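You operate a simulated robot arm through the tools that you are given. There is no shell and no other tool. Be economical: measure what you need, move in short steps, check, and stop when the job is done.

The job below is to be done with a simulated robot arm. You get a single attempt, and the scene is never put back.

TASK
Pump the compressor down to the blue band and shut the pump valve.
Fine: first let the old vacuum go at the break button, then open the pump valve.

It is judged by the outcome, as a careful person would: the job done as asked, and still so three seconds after it is handed in. It fails if anything else is knocked over, pushed out of place, dropped, spilled or broken.

THE ROBOT
A 6-joint arm with a two-finger gripper on a trunk, on a base that drives. Base frame: it is fixed to the floor where the robot stands at the start and does not move with it; the origin is under the middle of the robot, x ahead of it, y to its left, z up; the surface under the hand at the start is at about z = 840. Lengths are in mm, angles in degrees, forces in N, time in s.
Its first joint turns from -166.0 to 166.0 degrees. Places, roughly: pump valve wing [500, 200, 900]; vacuum break button [500, 100, 900]; vacuum gauge [800, 400, 1100]; vacuum pump plunger [500, 300, 900]. Payload 3.43 kg.
Tool frame: the origin (TCP) lies between the finger pads and is the grasp point; the fingertips stand 20 mm ahead of it; z points along the fingers, y is the line along which they close. The gripper opens to 190 mm. The gripper's body begins 248 mm behind the TCP.
Orientation is told as [roll, pitch, yaw] about the base's x, y, z axes, in that order, counted from this pose: with the fingers straight down and closing along the base's y, the tool's x points along the base's -x, its y along +y and its z along -z.

THE INTERFACE
- The arm moves only by the tool play_rows. Its argument "deltas" is a list that holds one entry, the list of rows, each a list of 6 numbers: the shift along the tool's x, y, z in mm, then the turn, a rotation vector about the tool's x, y, z in degrees. In form: [[[dx, dy, dz, rx, ry, rz], ...]]. A call has 1 to 10 rows; each row shifts and turns the commanded pose from where the row before left it, along the tool's axes as they then stand. "fingers" is the gripper command, from -1 (shut) to 1 (fully open), values between in proportion, set as the call begins (left out, the last holds). A row lasts 0.2 s, in which the tool goes at most 50 mm and 8.6 degrees; a call with a longer step from one row to the next is refused whole, and so is a gripper value outside its range. Where a pose cannot be reached the arm comes as near as it can. A force on the tool above 90 N (or 10 N above the force at the start of the call, whichever is more), or a blocked arm, ends the call early, and 0.2 s more pass. Each finger travels about 153 mm/s and halts on what it meets, pressing with about 23 N; the grip force reading is that of the motor and also rises with nothing between the fingers. The clock runs only during rows and for 0.2 s after the last one: add rows that do not move to give the fingers time. The reply holds the time, the measured pose of the TCP, the force on the tool along the base axes, the opening and the grip force, in the units named above and with some noise, with the torque about the TCP (base axes, N m) and any sound that the robot's microphone picked up.
- Cameras (640 x 400 px; columns grow to the right, rows downward): "scene" is now at [58.4, 241.8, 1622.2]; the picture's right is [0.32, -0.95, -0.00], its down [-0.70, -0.24, -0.67] and it looks along [0.64, 0.22, -0.74] (base axes); focal length 253 px, centre (320, 200). "wrist" rides on the gripper at [70, -8, -288] in the tool frame; the picture's right is [0.12, 0.99, 0.00], its down [-0.96, 0.12, -0.25] and it looks along [-0.25, 0.03, 0.97] (tool axes); focal length 261 px, centre (320, 200). There is no depth. A picture from a camera that has moved, and an enlarged one, comes with that camera's place and axes in the base frame and with its lens.
- camera(camera): a new picture of that camera. No time passes.
- slide_trunk(by): slides the trunk up (or, below 0, down) by that many mm; the arm and the scene camera ride with it, the base frame stays. It gives what a move gives, with no picture.
- base_move(legs): drives the robot by 1 to 6 legs, each [ahead, turn to the left] in mm and degrees, along the robot's own axes; the way and the turn of a leg run together, so that a leg with both is an arc; at most 1500 mm and 180 degrees a leg. The arm and the cameras ride along, it lands a little off, and it stops where it bumps. It gives what a move gives.
- aim_head(pan, tilt): turns the head with the scene camera to pan (to the left, within 120 degrees either way) and tilt (down, from -29 to 69), counted from straight ahead of the robot. It gives what a move gives.
- close_up(camera, box): a new picture of the part [left, top, right, bottom] of that camera's present view, enlarged. No time passes.
- hand_in(): hands the job in; it is judged then, once.

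Go step by step. Nothing tells you exact positions but the pictures and the camera data: compare them with the known pose of the tool, close in by small moves and look again before you grip or let go. The budget is 120 turns and 82 pictures, counting those below and the enlarged ones. Unless the task says otherwise, let go and move clear before handing in, and close with one line.

The tools are called after "Request:" as a command line: name --argument value ..., lists and objects as JSON in quotes. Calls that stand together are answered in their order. play_rows: Moves the arm, as the interface text tells. Its arguments: {"type":"object","properties":{"deltas":{"type":"array","items":{"type":"array","items":{"type":"array","items":{"type":"number"}}}},"fingers":{"type":"number"}},"required":["deltas"]} The other tools are called the same way: slide_trunk (by) slides the trunk up or down; base_move (legs) drives the base; aim_head (pan, tilt) turns the head that bears the scene camera; camera (camera) takes a picture; close_up (camera, box) takes an enlarged picture of a part of a camera's view; hand_in () hands the job in.

At the start:

```text
clock: 0.0
ee_pos: [510.2, 532.3, 1238.2]
ee_rot: [0.1, 0.0, 0.0]
contact_force: [-0.1, 0.0, -0.7]
wrist_torque: [-0.03, -0.03, 0.04]
gripper_width: 190.1
grasp_force: 0.0
trunk travel left (down, up): [-200.0, 240.0]
robot x, y, heading: [3.0, 5.8, 0.1]
head pan, tilt: [18.7, 47.6]
```

scene: 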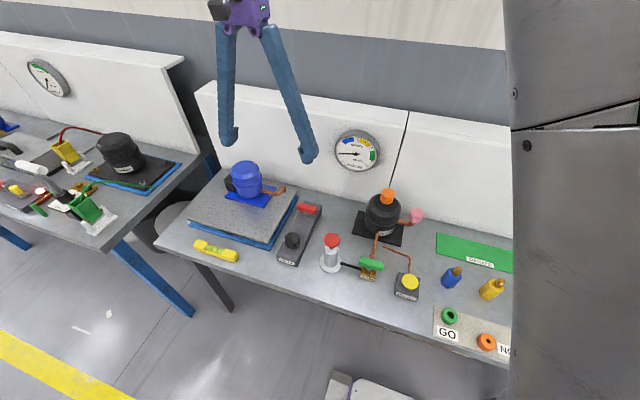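
wrist: 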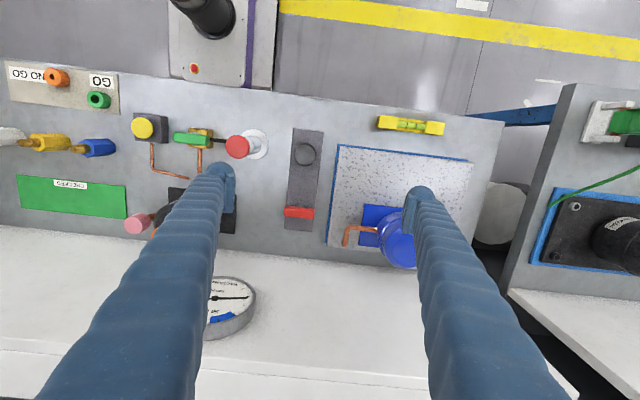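

I see a bench with a gauge, a red-topped plunger (pump), a green wing valve and a yellow button. I'll look at them enlarged first.

Request:
close_up --camera "scene" --box '[310, 210, 440, 310]'

Request:
close_up --camera "scene" --box '[320, 120, 400, 180]'

Request:
close_up --camera "wrist" --box '[110, 90, 290, 210]'

```text
4.00 times, centred on (375, 260) of scene
camera zoom: at [58.4, 241.8, 1622.2], right [0.32, -0.95, 0.0], down [-0.7, -0.24, -0.67], along [0.64, 0.22, -0.74], focal length 1013 px, centre (100, -40)
```

zoom: 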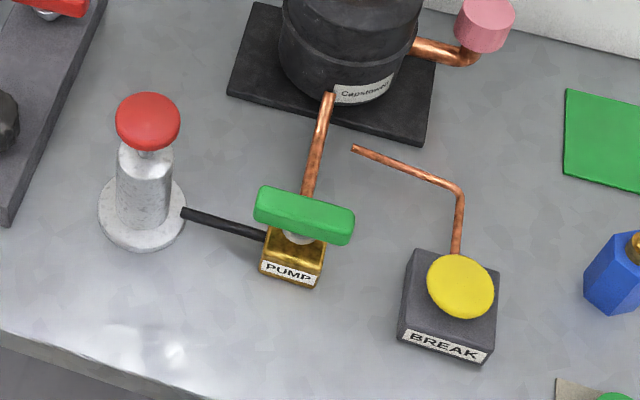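

```text
6.67 times, centred on (360, 150) of scene
camera zoom: at [58.4, 241.8, 1622.2], right [0.32, -0.95, 0.0], down [-0.7, -0.24, -0.67], along [0.64, 0.22, -0.74], focal length 1689 px, centre (53, 533)
```

zoom: 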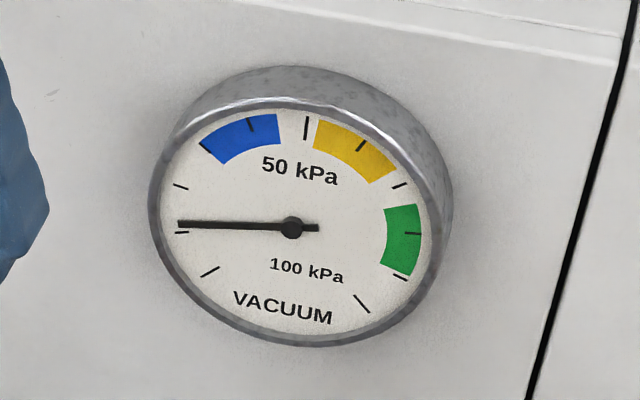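

```text
3.33 times, centred on (200, 150) of wrist
camera zoom: at [439.7, 523.8, 1525.1], right [-0.12, 0.99, 0.0], down [0.96, 0.12, 0.25], along [0.25, 0.03, -0.97], focal length 869 px, centre (720, 367)
```

zoom: 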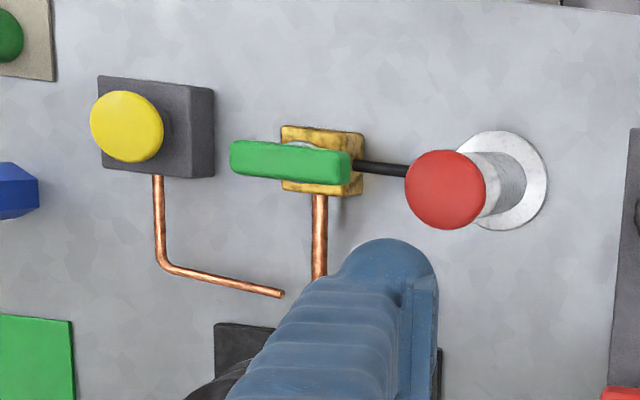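

The valve wing is at about (491, 216, 877) and crosses the pipe, so it's shut. The break button is near (483, 86, 857), the plunger cap near (492, 350, 947), and the gauge reads about 11. I'll close the fingers and move above the button.

Request:
play_rows --deltas '[[[2.7, -44.6, 18, 0, 0, 0], [2.7, -44.6, 18, 0, 0, 0], [2.7, -44.6, 18, 0, 0, 0], [2.7, -44.6, 18, 0, 0, 0], [2.7, -44.6, 18, 0, 0, 0], [2.7, -44.6, 18, 0, 0, 0], [2.7, -44.6, 18, 0, 0, 0], [2.7, -44.6, 18, 0, 0, 0], [2.7, -44.6, 18, 0, 0, 0], [2.7, -44.6, 18, 0, 0, 0]]]' --fingers -1

```text
clock: 2.2
ee_pos: [483.0, 85.9, 1057.5]
ee_rot: [0.0, 0.0, -0.1]
contact_force: [-0.1, 0.4, 0.0]
wrist_torque: [0.0, 0.03, 0.02]
gripper_width: 0.1
grasp_force: 23.0
trunk travel left (down, up): [-200.0, 240.0]
robot x, y, heading: [1.5, 7.0, -0.2]
head pan, tilt: [18.7, 47.6]
```

Request:
play_rows --deltas '[[[0, 0, 45, 0, 0, 0], [0, 0, 45, 0, 0, 0], [0, 0, 40, 0, 0, 0], [0, 0, 0, 0, 0, 0]]]'

Request:
camera --camera "scene"

Request:
camera --camera "wrist"

```text
clock: 3.2
ee_pos: [483.9, 86.5, 929.2]
ee_rot: [0.0, 0.0, 0.0]
contact_force: [-0.3, 0.7, -0.7]
wrist_torque: [-0.06, 0.02, -0.02]
gripper_width: 0.0
grasp_force: 22.6
trunk travel left (down, up): [-200.0, 240.0]
robot x, y, heading: [3.7, 7.1, 0.2]
head pan, tilt: [18.7, 47.6]
```

```text
76 pictures are left
camera scene: at [58.4, 242.0, 1622.3], right [0.32, -0.95, 0.0], down [-0.7, -0.24, -0.67], along [0.64, 0.22, -0.74], focal length 253 px, centre (320, 200)
```

scene: 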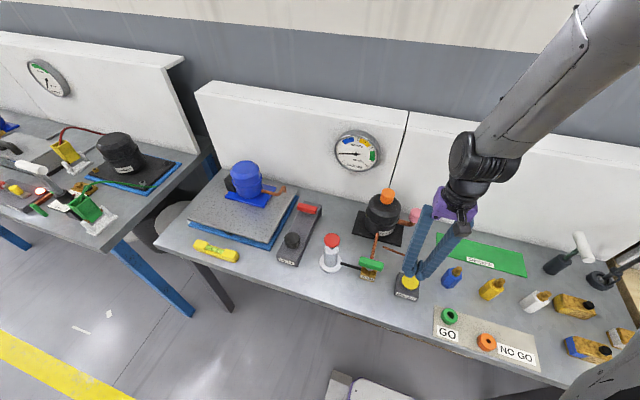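

```text
75 pictures are left
camera wrist: at [412.5, 78.2, 1216.6], right [-0.12, 0.99, 0.0], down [0.96, 0.12, 0.25], along [0.25, 0.03, -0.97], focal length 261 px, centre (320, 200)
```

wrist: 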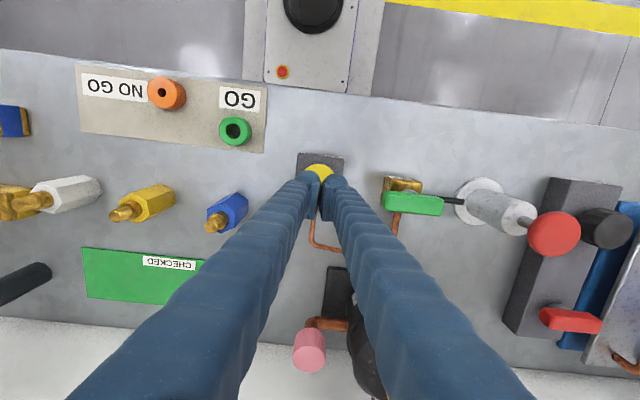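

The tips are right above the button, so I'll press down in small steps.

Request:
play_rows --deltas '[[[0, 0, 20, 0, 0, 0], [0, 0, 15, 0, 0, 0], [0, 0, 6, 0, 0, 0], [0, 0, 5, 0, 0, 0], [0, 0, 4, 0, 0, 0], [0, 0, 4, 0, 0, 0], [0, 0, 4, 0, 0, 0]]]'

Request:
close_up --camera "scene" --box '[320, 120, 400, 180]'

Request:
close_up --camera "scene" --box '[350, 230, 450, 310]'

```text
clock: 4.8
ee_pos: [483.5, 86.1, 871.7]
ee_rot: [0.1, -0.1, 0.1]
contact_force: [0.5, -4.9, 10.3]
wrist_torque: [-0.12, 0.01, -0.02]
gripper_width: 6.1
grasp_force: 34.7
trunk travel left (down, up): [-200.0, 240.0]
robot x, y, heading: [2.2, 8.1, 0.1]
head pan, tilt: [18.7, 47.6]
```

```text
6.67 times, centred on (360, 150) of scene
camera zoom: at [57.8, 241.2, 1622.5], right [0.32, -0.95, 0.0], down [-0.7, -0.24, -0.67], along [0.64, 0.22, -0.74], focal length 1689 px, centre (53, 533)
```

zoom: 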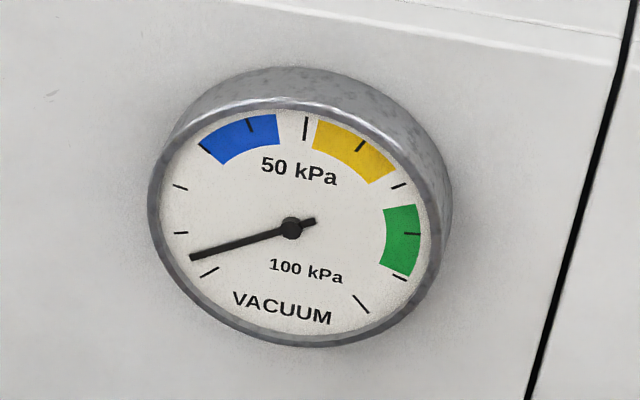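

```text
5.00 times, centred on (400, 270) of scene
camera zoom: at [57.8, 241.2, 1622.5], right [0.32, -0.95, 0.0], down [-0.7, -0.24, -0.67], along [0.64, 0.22, -0.74], focal length 1267 px, centre (-80, -150)
```

zoom: 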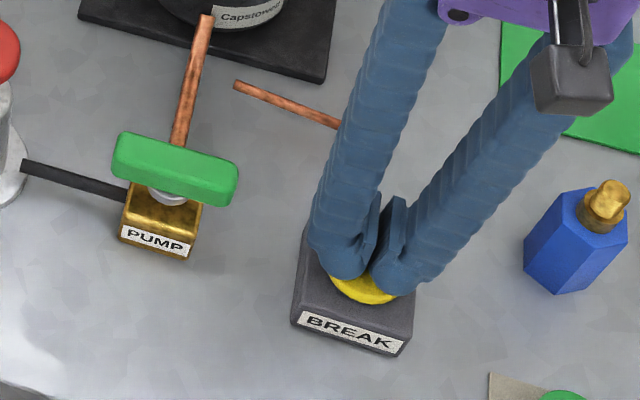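

The gauge is falling while the button is held down. I'll hold it for about two more seconds.

Request:
play_rows --deltas '[[[0, 0, 0, 0, 0, 0], [0, 0, 0, 0, 0, 0], [0, 0, 0, 0, 0, 0], [0, 0, 0, 0, 0, 0], [0, 0, 0, 0, 0, 0], [0, 0, 0, 0, 0, 0], [0, 0, 0, 0, 0, 0], [0, 0, 0, 0, 0, 0], [0, 0, 0, 0, 0, 0], [0, 0, 0, 0, 0, 0]]]'

Request:
close_up --camera "scene" --box '[320, 120, 400, 180]'

```text
clock: 7.0
ee_pos: [483.1, 86.5, 870.3]
ee_rot: [0.0, 0.0, -0.1]
contact_force: [0.9, -4.8, 15.0]
wrist_torque: [-0.1, -0.05, -0.01]
gripper_width: 6.0
grasp_force: 34.2
trunk travel left (down, up): [-200.0, 240.0]
robot x, y, heading: [-1.7, 7.0, -0.1]
head pan, tilt: [18.7, 47.6]
```

```text
6.67 times, centred on (360, 150) of scene
camera zoom: at [57.9, 241.2, 1622.4], right [0.32, -0.95, 0.0], down [-0.7, -0.24, -0.67], along [0.64, 0.22, -0.74], focal length 1689 px, centre (53, 533)
```

zoom: 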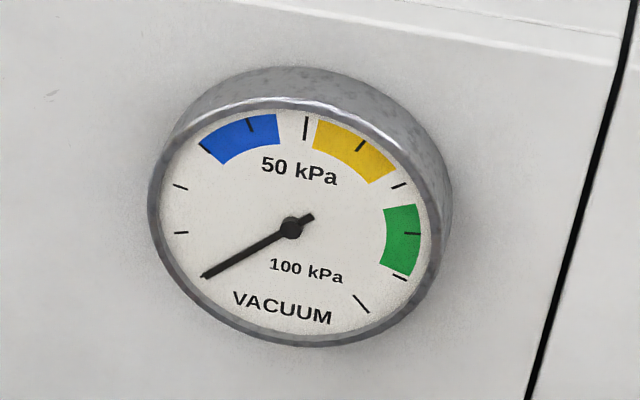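

The vacuum is gone, with the needle at 0. Next I'll lift, move over the valve wing, and yaw 90° with the fingers partly open so they straddle the wing along x.

Request:
play_rows --deltas '[[[0, 0, -45, 0, 0, 0], [0, 0, -45, 0, 0, 0], [-2.5, 43.5, -10, 0, 0, 8.2], [0, 0, 0, 0, 0, 0]]]'

Request:
play_rows --deltas '[[[0, 0, 0, 0, 0, 8.2], [0, 0, 0, 0, 0, 8.2], [0, 0, 0, 0, 0, 8.2], [0, 0, 0, 0, 0, 8.2], [0, 0, 0, 0, 0, 8.2], [0, 0, 0, 0, 0, 8.2], [0, 0, 0, 0, 0, 8.2], [0, 0, 0, 0, 0, 8.2], [0, 0, 0, 0, 0, 8.1], [0, 0, 0, 0, 0, 8.1]]]' --fingers -0.35

```text
clock: 8.0
ee_pos: [485.2, 131.6, 970.2]
ee_rot: [-0.1, 0.0, -8.2]
contact_force: [-0.1, 1.2, -0.1]
wrist_torque: [-0.2, 0.0, 0.05]
gripper_width: 0.0
grasp_force: 34.1
trunk travel left (down, up): [-200.0, 240.0]
robot x, y, heading: [-2.0, 5.1, 0.2]
head pan, tilt: [18.7, 47.6]
```

```text
clock: 10.2
ee_pos: [485.5, 130.0, 970.0]
ee_rot: [0.1, 0.1, -90.1]
contact_force: [0.7, 0.1, -1.1]
wrist_torque: [0.02, -0.03, -0.01]
gripper_width: 61.6
grasp_force: 0.1
trunk travel left (down, up): [-200.0, 240.0]
robot x, y, heading: [-0.0, -0.6, -0.1]
head pan, tilt: [18.7, 47.6]
```

Request:
play_rows --deltas '[[[43.2, 2.7, 0, 0, 0, 0], [43.2, 2.8, 0, 0, 0, 0], [0, 0, 30, 0, 0, 0], [0, 0, 0, 0, 0, 0]]]'

Request:
camera --camera "wrist"

Request:
close_up --camera "scene" --box '[310, 210, 440, 310]'

```text
clock: 11.2
ee_pos: [491.6, 214.9, 938.5]
ee_rot: [0.0, -0.1, -90.1]
contact_force: [-0.1, -0.5, 0.2]
wrist_torque: [0.04, 0.01, 0.01]
gripper_width: 62.1
grasp_force: 0.0
trunk travel left (down, up): [-200.0, 240.0]
robot x, y, heading: [-0.3, 4.3, 0.2]
head pan, tilt: [18.7, 47.6]
```

```text
71 pictures are left
camera wrist: at [482.7, 285.8, 1227.4], right [0.99, 0.12, 0.0], down [0.12, -0.96, 0.25], along [0.03, -0.25, -0.97], focal length 261 px, centre (320, 200)
```

wrist: 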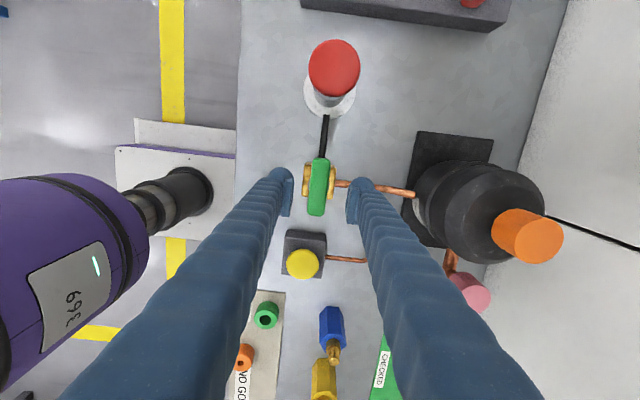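

```text
4.00 times, centred on (375, 260) of scene
camera zoom: at [58.5, 241.2, 1622.4], right [0.32, -0.95, 0.0], down [-0.7, -0.24, -0.67], along [0.64, 0.22, -0.74], focal length 1013 px, centre (100, -40)
```

zoom: 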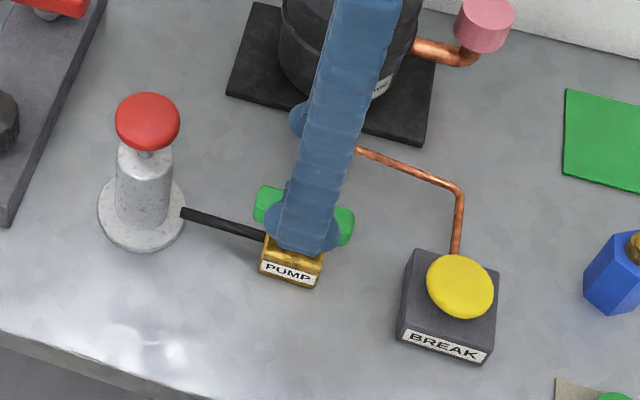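

The fingers straddle the wing well. I'll go down to it and grip gently.

Request:
play_rows --deltas '[[[0, 0, 25, 0, 0, 0], [0, 0, 20, 0, 0, 0], [0, -1, 12, 0, 0, 0], [0, 0, 0, 0, 0, 0]]]'

Request:
play_rows --deltas '[[[0, 0, 0, 0, 0, 0], [0, 0, 0, 0, 0, 0], [0, 0, 0, 0, 0, 0]]]' --fingers -1

Request:
close_up --camera "scene" --box '[310, 210, 440, 310]'

```text
clock: 12.2
ee_pos: [490.4, 216.2, 882.8]
ee_rot: [0.0, 0.0, -90.0]
contact_force: [-0.8, 0.1, 0.4]
wrist_torque: [0.0, 0.0, -0.02]
gripper_width: 61.4
grasp_force: 0.2
trunk travel left (down, up): [-200.0, 240.0]
robot x, y, heading: [-2.3, 3.9, 0.2]
head pan, tilt: [18.7, 47.6]
```

```text
clock: 13.0
ee_pos: [487.5, 215.6, 882.6]
ee_rot: [-0.1, 0.0, -90.0]
contact_force: [-3.8, 0.8, -5.6]
wrist_torque: [-0.01, 0.03, 0.01]
gripper_width: 23.9
grasp_force: 44.2
trunk travel left (down, up): [-200.0, 240.0]
robot x, y, heading: [-2.0, 8.5, -0.3]
head pan, tilt: [18.7, 47.6]
```

```text
4.00 times, centred on (375, 260) of scene
camera zoom: at [58.4, 241.8, 1622.2], right [0.32, -0.95, 0.0], down [-0.7, -0.24, -0.67], along [0.64, 0.22, -0.74], focal length 1013 px, centre (100, -40)
```

zoom: 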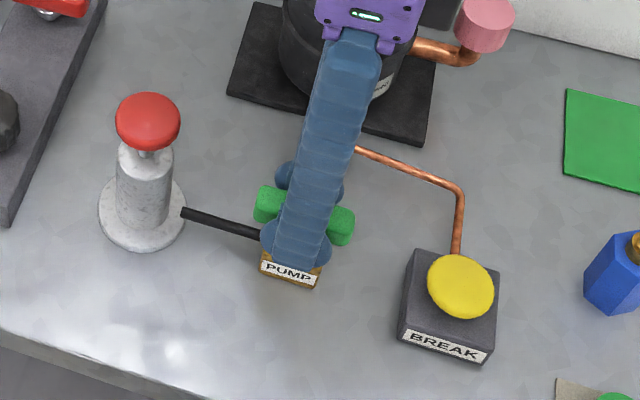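

The wing is gripped at 24 mm. I'll try a small counter-clockwise turn and watch the torque.

Request:
play_rows --deltas '[[[0, -1.5, 0, 0, 0, 0], [0, 0, 0, 0, 0, -4], [0, 0, 0, 0, 0, -4], [0, 0, 0, 0, 0, 0]]]'

```text
clock: 14.0
ee_pos: [489.9, 214.9, 883.0]
ee_rot: [-0.2, 0.0, -82.0]
contact_force: [4.1, -13.6, -3.1]
wrist_torque: [-0.22, -0.05, 0.02]
gripper_width: 23.8
grasp_force: 45.1
trunk travel left (down, up): [-200.0, 240.0]
robot x, y, heading: [1.2, 5.5, -0.2]
head pan, tilt: [18.7, 47.6]
```

It turns with almost no torque, so I'll continue.

Request:
play_rows --deltas '[[[0, 0, 0, 0, 0, -8], [0, 0, 0, 0, 0, -8], [0, 0, 0, 0, 0, -8], [0, 0, 0, 0, 0, 0]]]'

Request:
close_up --camera "scene" --box '[310, 210, 440, 310]'

```text
clock: 15.0
ee_pos: [488.4, 215.0, 882.9]
ee_rot: [-0.1, 0.1, -57.9]
contact_force: [5.3, -16.0, -13.6]
wrist_torque: [-0.12, -0.05, -0.03]
gripper_width: 24.1
grasp_force: 44.9
trunk travel left (down, up): [-200.0, 240.0]
robot x, y, heading: [3.5, 6.7, -0.1]
head pan, tilt: [18.7, 47.6]
```

```text
4.00 times, centred on (375, 260) of scene
camera zoom: at [59.7, 240.9, 1622.2], right [0.32, -0.95, 0.0], down [-0.7, -0.24, -0.67], along [0.64, 0.22, -0.74], focal length 1013 px, centre (100, -40)
```

zoom: 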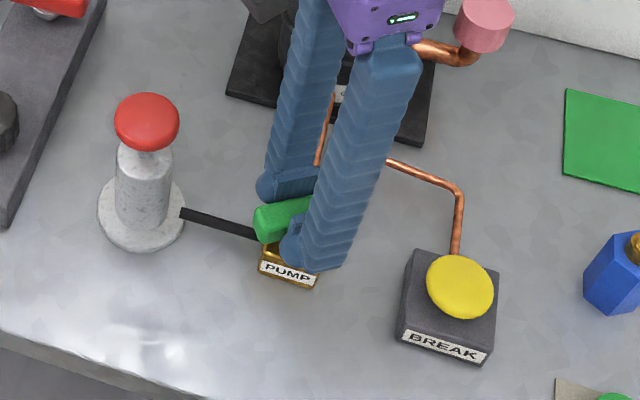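

The wing is turning with the gripper. I'll carry on to the in-line position.

Request:
play_rows --deltas '[[[0, 0, 0, 0, 0, -8], [0, 0, 0, 0, 0, -8], [0, 0, 0, 0, 0, -8], [0, 0, 0, 0, 0, -8], [0, 0, 0, 0, 0, -8], [0, 0, 0, 0, 0, -8], [0, 0, 0, 0, 0, -6], [0, 0, 0, 0, 0, -4], [0, 0, 0, 0, 0, 0]]]'

Request:
close_up --camera "scene" --box '[310, 210, 440, 310]'

```text
clock: 17.0
ee_pos: [488.1, 214.7, 882.2]
ee_rot: [0.0, 0.1, 0.1]
contact_force: [-2.3, -39.5, -5.4]
wrist_torque: [-0.32, 0.24, -0.03]
gripper_width: 24.0
grasp_force: 45.0
trunk travel left (down, up): [-200.0, 240.0]
robot x, y, heading: [-3.2, 7.4, -0.0]
head pan, tilt: [18.7, 47.6]
```

```text
4.00 times, centred on (375, 260) of scene
camera zoom: at [58.8, 239.3, 1622.6], right [0.32, -0.95, 0.0], down [-0.7, -0.24, -0.67], along [0.64, 0.22, -0.74], focal length 1013 px, centre (100, -40)
```

zoom: 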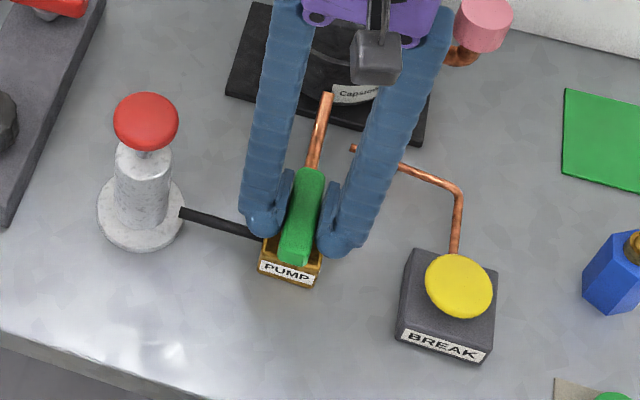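

The valve is in line with the pipe, so it's open. I'll let go, lift, and move towards the plunger with closed fingers.

Request:
play_rows --deltas '[[[0, 0, 0, 0, 0, 0], [0, 0, 0, 0, 0, 0], [0, 0, -40, 0, 0, 0], [0, 0, -45, 0, 0, 0], [0, 0, -45, 0, 0, 0], [0, 0, 0, 0, 0, 0]]]' --fingers -0.4

Request:
play_rows --deltas '[[[-1, 45, 0, 0, 0, 0], [-1, 45, 0, 0, 0, 0], [-1, 45, 0, 0, 0, 0], [0, 0, 0, 0, 0, 0]]]' --fingers -1

Request:
camera --camera "wrist"

Request:
close_up --camera "scene" --box '[290, 200, 420, 300]'

```text
clock: 18.4
ee_pos: [487.5, 215.6, 1013.4]
ee_rot: [0.0, 0.0, 0.1]
contact_force: [-0.3, 0.5, 0.5]
wrist_torque: [0.02, -0.01, -0.01]
gripper_width: 57.2
grasp_force: 0.0
trunk travel left (down, up): [-200.0, 240.0]
robot x, y, heading: [-3.5, 7.2, 0.1]
head pan, tilt: [18.7, 47.6]
```

```text
clock: 19.4
ee_pos: [492.0, 351.4, 1013.5]
ee_rot: [0.0, 0.0, 0.0]
contact_force: [0.3, 0.3, 0.0]
wrist_torque: [-0.09, 0.01, 0.03]
gripper_width: 0.0
grasp_force: 23.3
trunk travel left (down, up): [-200.0, 240.0]
robot x, y, heading: [-2.2, 8.7, 0.1]
head pan, tilt: [18.7, 47.6]
```

```text
66 pictures are left
camera wrist: at [421.2, 343.5, 1300.8], right [-0.12, 0.99, 0.0], down [0.96, 0.12, 0.25], along [0.24, 0.03, -0.97], focal length 261 px, centre (320, 200)
```

wrist: 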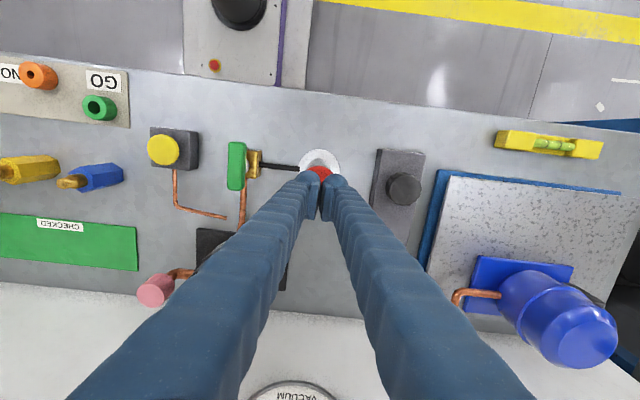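

```text
4.00 times, centred on (355, 250) of scene
camera zoom: at [58.4, 242.5, 1622.1], right [0.32, -0.95, 0.0], down [-0.7, -0.24, -0.67], along [0.64, 0.22, -0.74], focal length 1013 px, centre (180, 0)
```

zoom: 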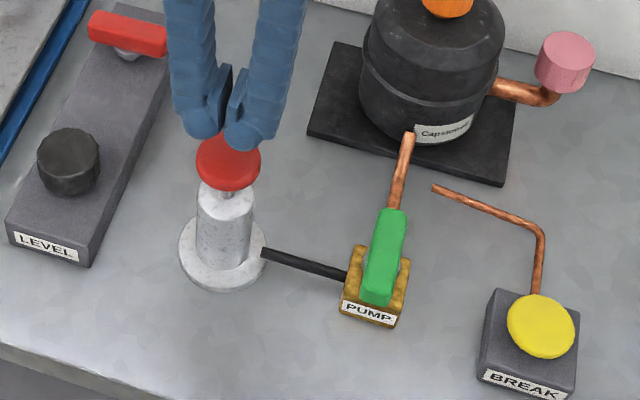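

The tips are over the red cap. I'll press it down gradually.

Request:
play_rows --deltas '[[[0, 0, 30, 0, 0, 0], [0, 0, 12, 0, 0, 0], [0, 0, 6, 0, 0, 0], [0, 0, 6, 0, 0, 0], [0, 0, 6, 0, 0, 0], [0, 0, 6, 0, 0, 0], [0, 0, 6, 0, 0, 0]]]'

Request:
close_up --camera "scene" --box '[290, 200, 420, 300]'

Request:
close_up --camera "scene" --box '[320, 120, 400, 180]'

```text
clock: 21.0
ee_pos: [491.9, 349.9, 942.0]
ee_rot: [0.1, 0.0, 0.0]
contact_force: [2.8, 2.6, 16.0]
wrist_torque: [0.05, -0.04, -0.02]
gripper_width: 6.1
grasp_force: 34.2
trunk travel left (down, up): [-200.0, 240.0]
robot x, y, heading: [3.4, 4.4, -0.0]
head pan, tilt: [18.7, 47.6]
```

```text
4.00 times, centred on (355, 250) of scene
camera zoom: at [57.7, 241.3, 1622.5], right [0.32, -0.95, 0.0], down [-0.7, -0.24, -0.67], along [0.64, 0.22, -0.74], focal length 1013 px, centre (180, 0)
```

zoom: 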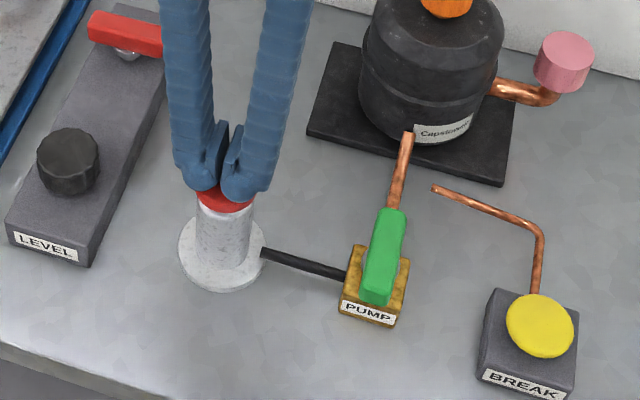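

```text
6.67 times, centred on (360, 150) of scene
camera zoom: at [57.7, 241.3, 1622.5], right [0.32, -0.95, 0.0], down [-0.7, -0.24, -0.67], along [0.64, 0.22, -0.74], focal length 1689 px, centre (53, 533)
```

zoom: 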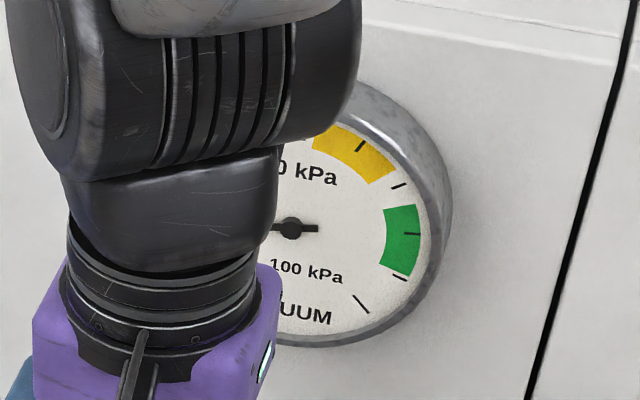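

The plunger went down and the needle tail suggests about 10 already. I'll raise the hand and see whether the cap springs back.

Request:
play_rows --deltas '[[[0, 0, -25, 0, 0, 0], [0, 0, -25, 0, 0, 0], [0, 0, -30, 0, 0, 0], [0, 0, 0, 0, 0, 0]]]'

Request:
camera --camera "scene"

Request:
close_up --camera "scene" --box '[320, 120, 400, 180]'

Request:
camera --camera "wrist"

```text
clock: 22.0
ee_pos: [491.2, 350.6, 1021.8]
ee_rot: [0.0, 0.0, 0.0]
contact_force: [0.3, -0.3, -0.8]
wrist_torque: [0.02, -0.02, 0.03]
gripper_width: 0.2
grasp_force: 34.4
trunk travel left (down, up): [-200.0, 240.0]
robot x, y, heading: [-1.4, 7.2, 0.1]
head pan, tilt: [18.7, 47.6]
```

```text
62 pictures are left
camera scene: at [58.5, 241.4, 1622.2], right [0.32, -0.95, 0.0], down [-0.7, -0.24, -0.67], along [0.64, 0.22, -0.74], focal length 253 px, centre (320, 200)
```

scene: 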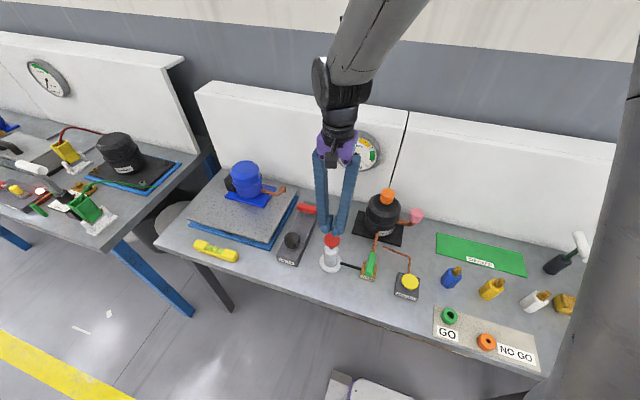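

```text
6.67 times, centred on (360, 150) of scene
camera zoom: at [58.5, 241.4, 1622.2], right [0.32, -0.95, 0.0], down [-0.7, -0.24, -0.67], along [0.64, 0.22, -0.74], focal length 1689 px, centre (53, 533)
```

zoom: 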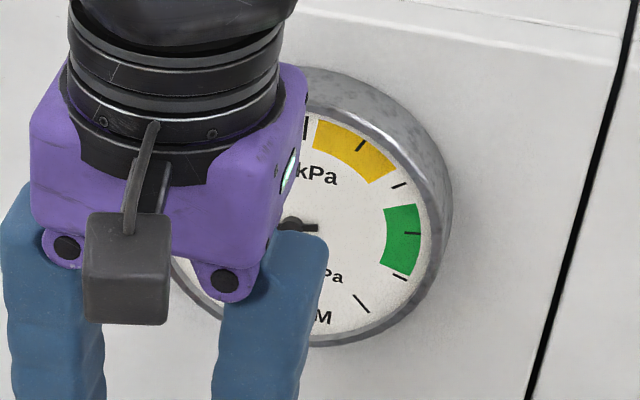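

```text
60 pictures are left
camera wrist: at [420.5, 342.4, 1308.3], right [-0.12, 0.99, 0.0], down [0.96, 0.12, 0.25], along [0.24, 0.03, -0.97], focal length 261 px, centre (320, 200)
```

wrist: 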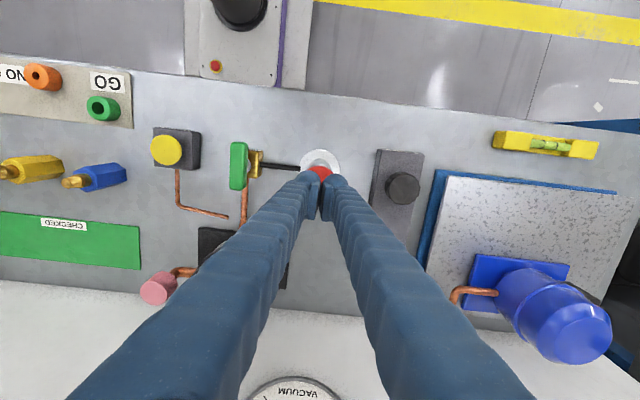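

The cap springs back, and one stroke gave about 10 kPa. I'll do two more strokes and check.

Request:
play_rows --deltas '[[[0, 0, 45, 0, 0, 0], [0, 0, 10, 0, 0, 0], [0, 0, 10, 0, 0, 0], [0, 0, 10, 0, 0, 0], [0, 0, 5, 0, 0, 0], [0, 0, 0, 0, 0, 0], [0, 0, -40, 0, 0, 0], [0, 0, -40, 0, 0, 0], [0, 0, 0, 0, 0, 0]]]'

Request:
close_up --camera "scene" --box '[320, 120, 400, 180]'

```text
clock: 24.0
ee_pos: [491.5, 350.0, 1021.6]
ee_rot: [0.0, 0.1, 0.1]
contact_force: [0.3, -0.2, -0.5]
wrist_torque: [0.02, 0.03, -0.01]
gripper_width: 0.0
grasp_force: 34.1
trunk travel left (down, up): [-200.0, 240.0]
robot x, y, heading: [-2.7, 5.2, 0.1]
head pan, tilt: [18.7, 47.6]
```

```text
6.67 times, centred on (360, 150) of scene
camera zoom: at [58.8, 241.4, 1622.2], right [0.32, -0.95, 0.0], down [-0.7, -0.24, -0.67], along [0.64, 0.22, -0.74], focal length 1689 px, centre (53, 533)
```

zoom: 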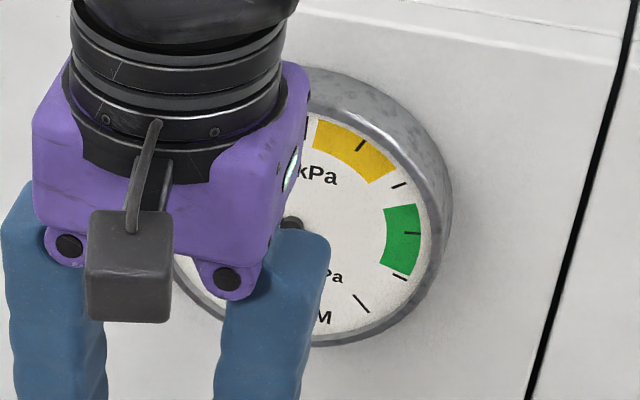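

The hand hides the needle, so I'll step left at this height to read the gauge.

Request:
play_rows --deltas '[[[0, 45, 0, 0, 0, 0], [0, 45, 0, 0, 0, 0], [0, 0, 0, 0, 0, 0]]]'

Request:
close_up --camera "scene" --box '[320, 120, 400, 180]'

```text
clock: 24.8
ee_pos: [491.6, 442.9, 1021.4]
ee_rot: [0.0, 0.0, 0.1]
contact_force: [-0.1, 0.8, -0.1]
wrist_torque: [-0.13, -0.01, -0.01]
gripper_width: 0.1
grasp_force: 34.3
trunk travel left (down, up): [-200.0, 240.0]
robot x, y, heading: [0.2, 3.5, 0.1]
head pan, tilt: [18.7, 47.6]
```

```text
6.67 times, centred on (360, 150) of scene
camera zoom: at [58.1, 242.5, 1622.2], right [0.32, -0.95, 0.0], down [-0.7, -0.24, -0.67], along [0.64, 0.22, -0.74], focal length 1689 px, centre (53, 533)
```

zoom: 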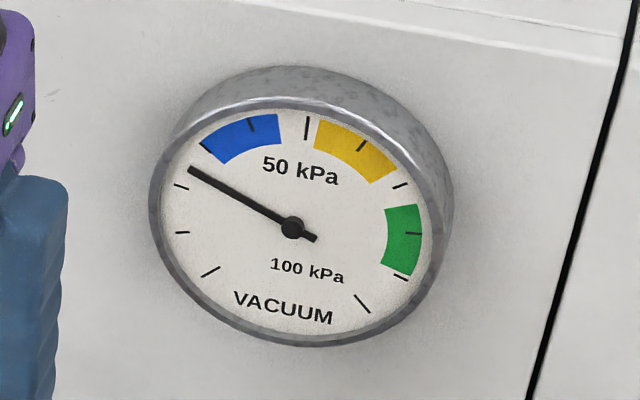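

The needle shows about 24 after two strokes. One more should land near 36, in the middle of the blue band.

Request:
play_rows --deltas '[[[0, -46, 0, 0, 0, 0], [0, -46, 0, 0, 0, 0], [0, 0, 0, 0, 0, 0]]]'

Request:
play_rows --deltas '[[[0, 0, 45, 0, 0, 0], [0, 0, 10, 0, 0, 0], [0, 0, 10, 0, 0, 0], [0, 0, 10, 0, 0, 0], [0, 0, 5, 0, 0, 0], [0, 0, 0, 0, 0, 0], [0, 0, -40, 0, 0, 0], [0, 0, -40, 0, 0, 0]]]'

Request:
play_rows --deltas '[[[0, -45, 0, 0, 0, 0], [0, -45, 0, 0, 0, 0], [0.5, -45, 0, 0, 0, 0], [0, 0, 0, 0, 0, 0]]]' --fingers -0.4

Request:
camera --camera "scene"

Request:
close_up --camera "scene" --box '[320, 120, 400, 180]'

```text
clock: 25.6
ee_pos: [492.9, 348.6, 1021.8]
ee_rot: [0.1, 0.0, -0.1]
contact_force: [0.2, -0.3, 0.1]
wrist_torque: [0.09, 0.04, 0.01]
gripper_width: 0.2
grasp_force: 34.4
trunk travel left (down, up): [-200.0, 240.0]
robot x, y, heading: [0.5, 5.2, -0.1]
head pan, tilt: [18.7, 47.6]
```

```text
clock: 27.4
ee_pos: [490.3, 348.4, 1022.2]
ee_rot: [0.0, 0.0, 0.0]
contact_force: [0.0, -0.7, 0.4]
wrist_torque: [0.02, -0.03, -0.02]
gripper_width: 0.0
grasp_force: 34.8
trunk travel left (down, up): [-200.0, 240.0]
robot x, y, heading: [2.0, 4.8, 0.0]
head pan, tilt: [18.7, 47.6]
```

```text
clock: 28.4
ee_pos: [489.9, 212.2, 1020.9]
ee_rot: [0.0, 0.0, 0.0]
contact_force: [-0.3, -0.3, -0.2]
wrist_torque: [0.05, -0.01, -0.01]
gripper_width: 57.1
grasp_force: 0.0
trunk travel left (down, up): [-200.0, 240.0]
robot x, y, heading: [-0.2, 4.8, -0.0]
head pan, tilt: [18.7, 47.6]
```

```text
57 pictures are left
camera scene: at [58.4, 240.9, 1622.4], right [0.32, -0.95, 0.0], down [-0.7, -0.24, -0.67], along [0.64, 0.22, -0.74], focal length 253 px, centre (320, 200)
```

scene: 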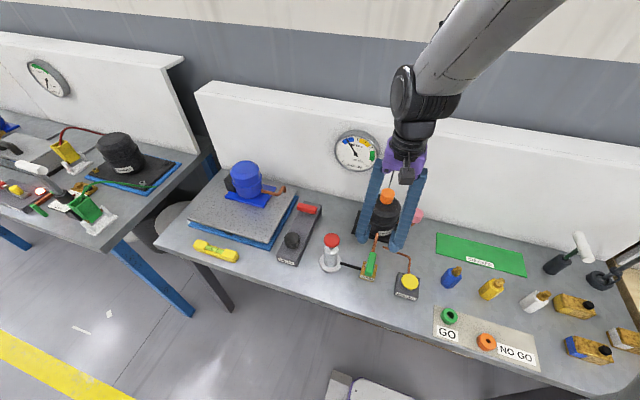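

```text
6.67 times, centred on (360, 150) of scene
camera zoom: at [58.4, 240.9, 1622.4], right [0.32, -0.95, 0.0], down [-0.7, -0.24, -0.67], along [0.64, 0.22, -0.74], focal length 1689 px, centre (53, 533)
```

zoom: 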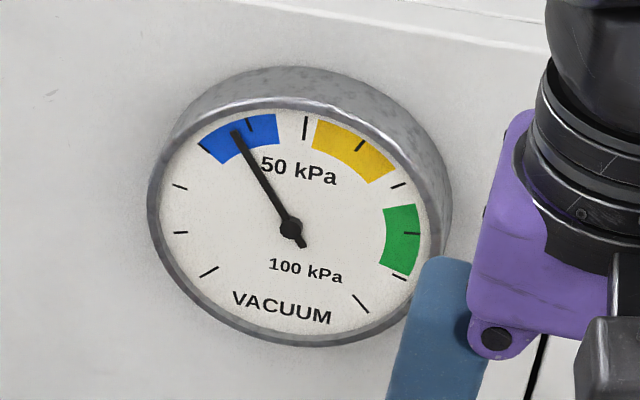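

The needle is in the middle of the blue band. I'll now go down on the wing and turn it back to shut.

Request:
play_rows --deltas '[[[0, 0.5, 45, 0, 0, 0], [0, 0, 45, 0, 0, 0], [0, 0, 30, 0, 0, 0], [0, 0, 19, 0, 0, 0], [0, 0, 0, 0, 0, 0]]]'

Request:
play_rows --deltas '[[[0, 0, 0, 0, 0, 0], [0, 0, 0, 0, 0, 0], [0, 0, 0, 0, 0, 8], [0, 0, 0, 0, 0, 8], [0, 0, 0, 0, 0, 8], [0, 0, 0, 0, 0, 0]]]' --fingers -1

Request:
close_up --camera "scene" --box '[310, 210, 440, 310]'

```text
clock: 29.6
ee_pos: [490.3, 215.3, 881.6]
ee_rot: [0.0, -0.1, 0.0]
contact_force: [0.2, -0.9, 0.1]
wrist_torque: [-0.02, 0.01, 0.02]
gripper_width: 57.2
grasp_force: 0.0
trunk travel left (down, up): [-200.0, 240.0]
robot x, y, heading: [0.6, 5.2, -0.1]
head pan, tilt: [18.7, 47.6]
```

```text
clock: 31.0
ee_pos: [491.4, 213.1, 881.8]
ee_rot: [0.0, 0.1, -24.1]
contact_force: [4.4, -25.5, 1.4]
wrist_torque: [-0.23, 0.02, 0.01]
gripper_width: 24.0
grasp_force: 45.1
trunk travel left (down, up): [-200.0, 240.0]
robot x, y, heading: [1.1, 6.6, 0.2]
head pan, tilt: [18.7, 47.6]
```

```text
4.00 times, centred on (375, 260) of scene
camera zoom: at [58.9, 240.0, 1622.5], right [0.32, -0.95, 0.0], down [-0.7, -0.24, -0.67], along [0.64, 0.22, -0.74], focal length 1013 px, centre (100, -40)
```

zoom: 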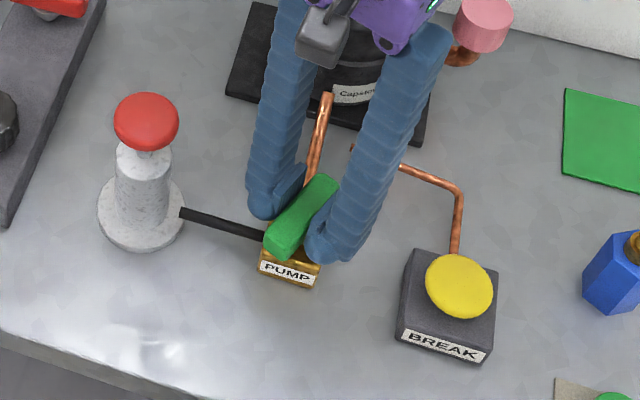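

Request:
play_rows --deltas '[[[0, 0, 0, 0, 0, 8], [0, 0, 0, 0, 0, 8], [0, 0, 0, 0, 0, 8], [0, 0, 0, 0, 0, 8], [0, 0, 0, 0, 0, 8], [0, 0, 0, 0, 0, 8], [0, 0, 0, 0, 0, 8], [0, 0, 0, 0, 0, 6], [0, 0, 0, 0, 0, 4], [0, 0, 0, 0, 0, 0]]]'

Request:
close_up --camera "scene" --box '[310, 210, 440, 310]'

```text
clock: 33.2
ee_pos: [488.9, 213.2, 882.9]
ee_rot: [-0.1, 0.0, -89.8]
contact_force: [-10.1, -38.3, 5.7]
wrist_torque: [-0.29, 0.08, 0.05]
gripper_width: 23.9
grasp_force: 45.3
trunk travel left (down, up): [-200.0, 240.0]
robot x, y, heading: [-1.1, 5.2, -0.2]
head pan, tilt: [18.7, 47.6]
```

```text
4.00 times, centred on (375, 260) of scene
camera zoom: at [57.4, 239.1, 1622.7], right [0.32, -0.95, 0.0], down [-0.7, -0.24, -0.67], along [0.64, 0.22, -0.74], focal length 1013 px, centre (100, -40)
```

zoom: 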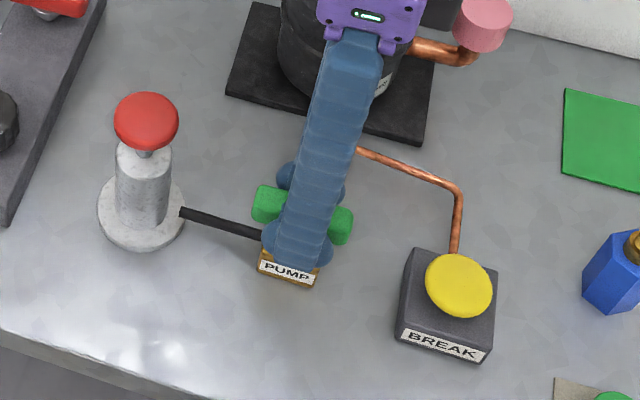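

The wing is back across the pipe. I'll let go, lift clear and verify.

Request:
play_rows --deltas '[[[0, 0, 0, 0, 0, 0], [0, 0, 0, 0, 0, 0], [0, 0, -40, 0, 0, 0], [0, 0, -45, 0, 0, 0], [0, 0, -45, 0, 0, 0], [-45, 0, -10, 0, 0, 0], [-45, 0, 0, 0, 0, 0], [-45, 0, 0, 0, 0, 0], [0, 0, 0, 0, 0, 0]]]' --fingers -0.4

Request:
close_up --camera "scene" --box '[310, 210, 440, 310]'

Request:
close_up --camera "scene" --box '[320, 120, 400, 180]'

```text
clock: 35.2
ee_pos: [490.9, 79.6, 1022.0]
ee_rot: [-0.1, 0.0, -90.0]
contact_force: [-0.6, -0.5, -0.6]
wrist_torque: [0.06, -0.01, 0.0]
gripper_width: 57.0
grasp_force: 0.1
trunk travel left (down, up): [-200.0, 240.0]
robot x, y, heading: [-0.7, 2.4, -0.1]
head pan, tilt: [18.7, 47.6]
```

```text
4.00 times, centred on (375, 260) of scene
camera zoom: at [58.5, 240.9, 1622.4], right [0.32, -0.95, 0.0], down [-0.7, -0.24, -0.67], along [0.64, 0.22, -0.74], focal length 1013 px, centre (100, -40)
```

zoom: 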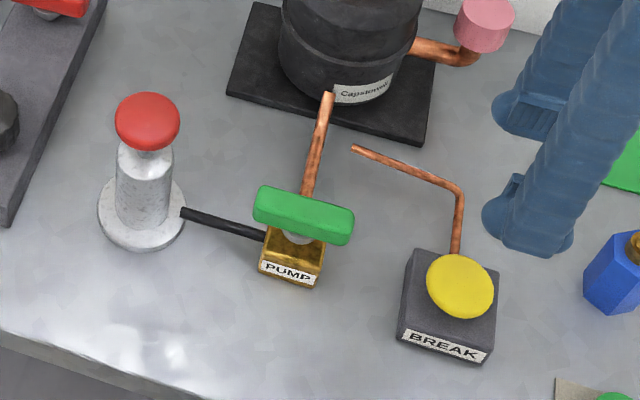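

```text
6.67 times, centred on (360, 150) of scene
camera zoom: at [58.5, 240.9, 1622.4], right [0.32, -0.95, 0.0], down [-0.7, -0.24, -0.67], along [0.64, 0.22, -0.74], focal length 1689 px, centre (53, 533)
```

zoom: 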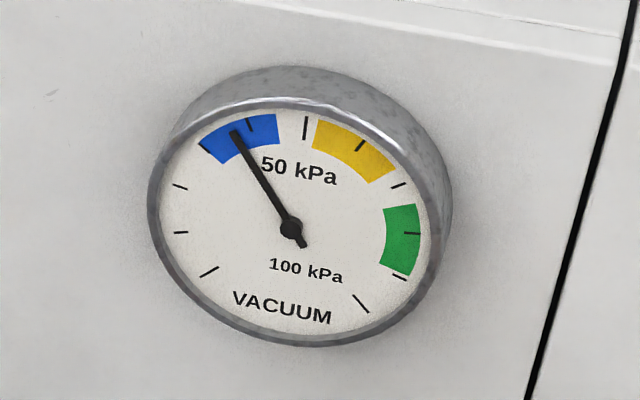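

The gauge is holding steady in the blue band, the valve is shut and the hand is clear, so I'm handing in.

Request:
hand_in

```text
The job is handed in.
```

The old vacuum was let go at the break button, then the compressor was pumped down to the middle of the blue band (about 36 kPa) and the pump valve was shut.
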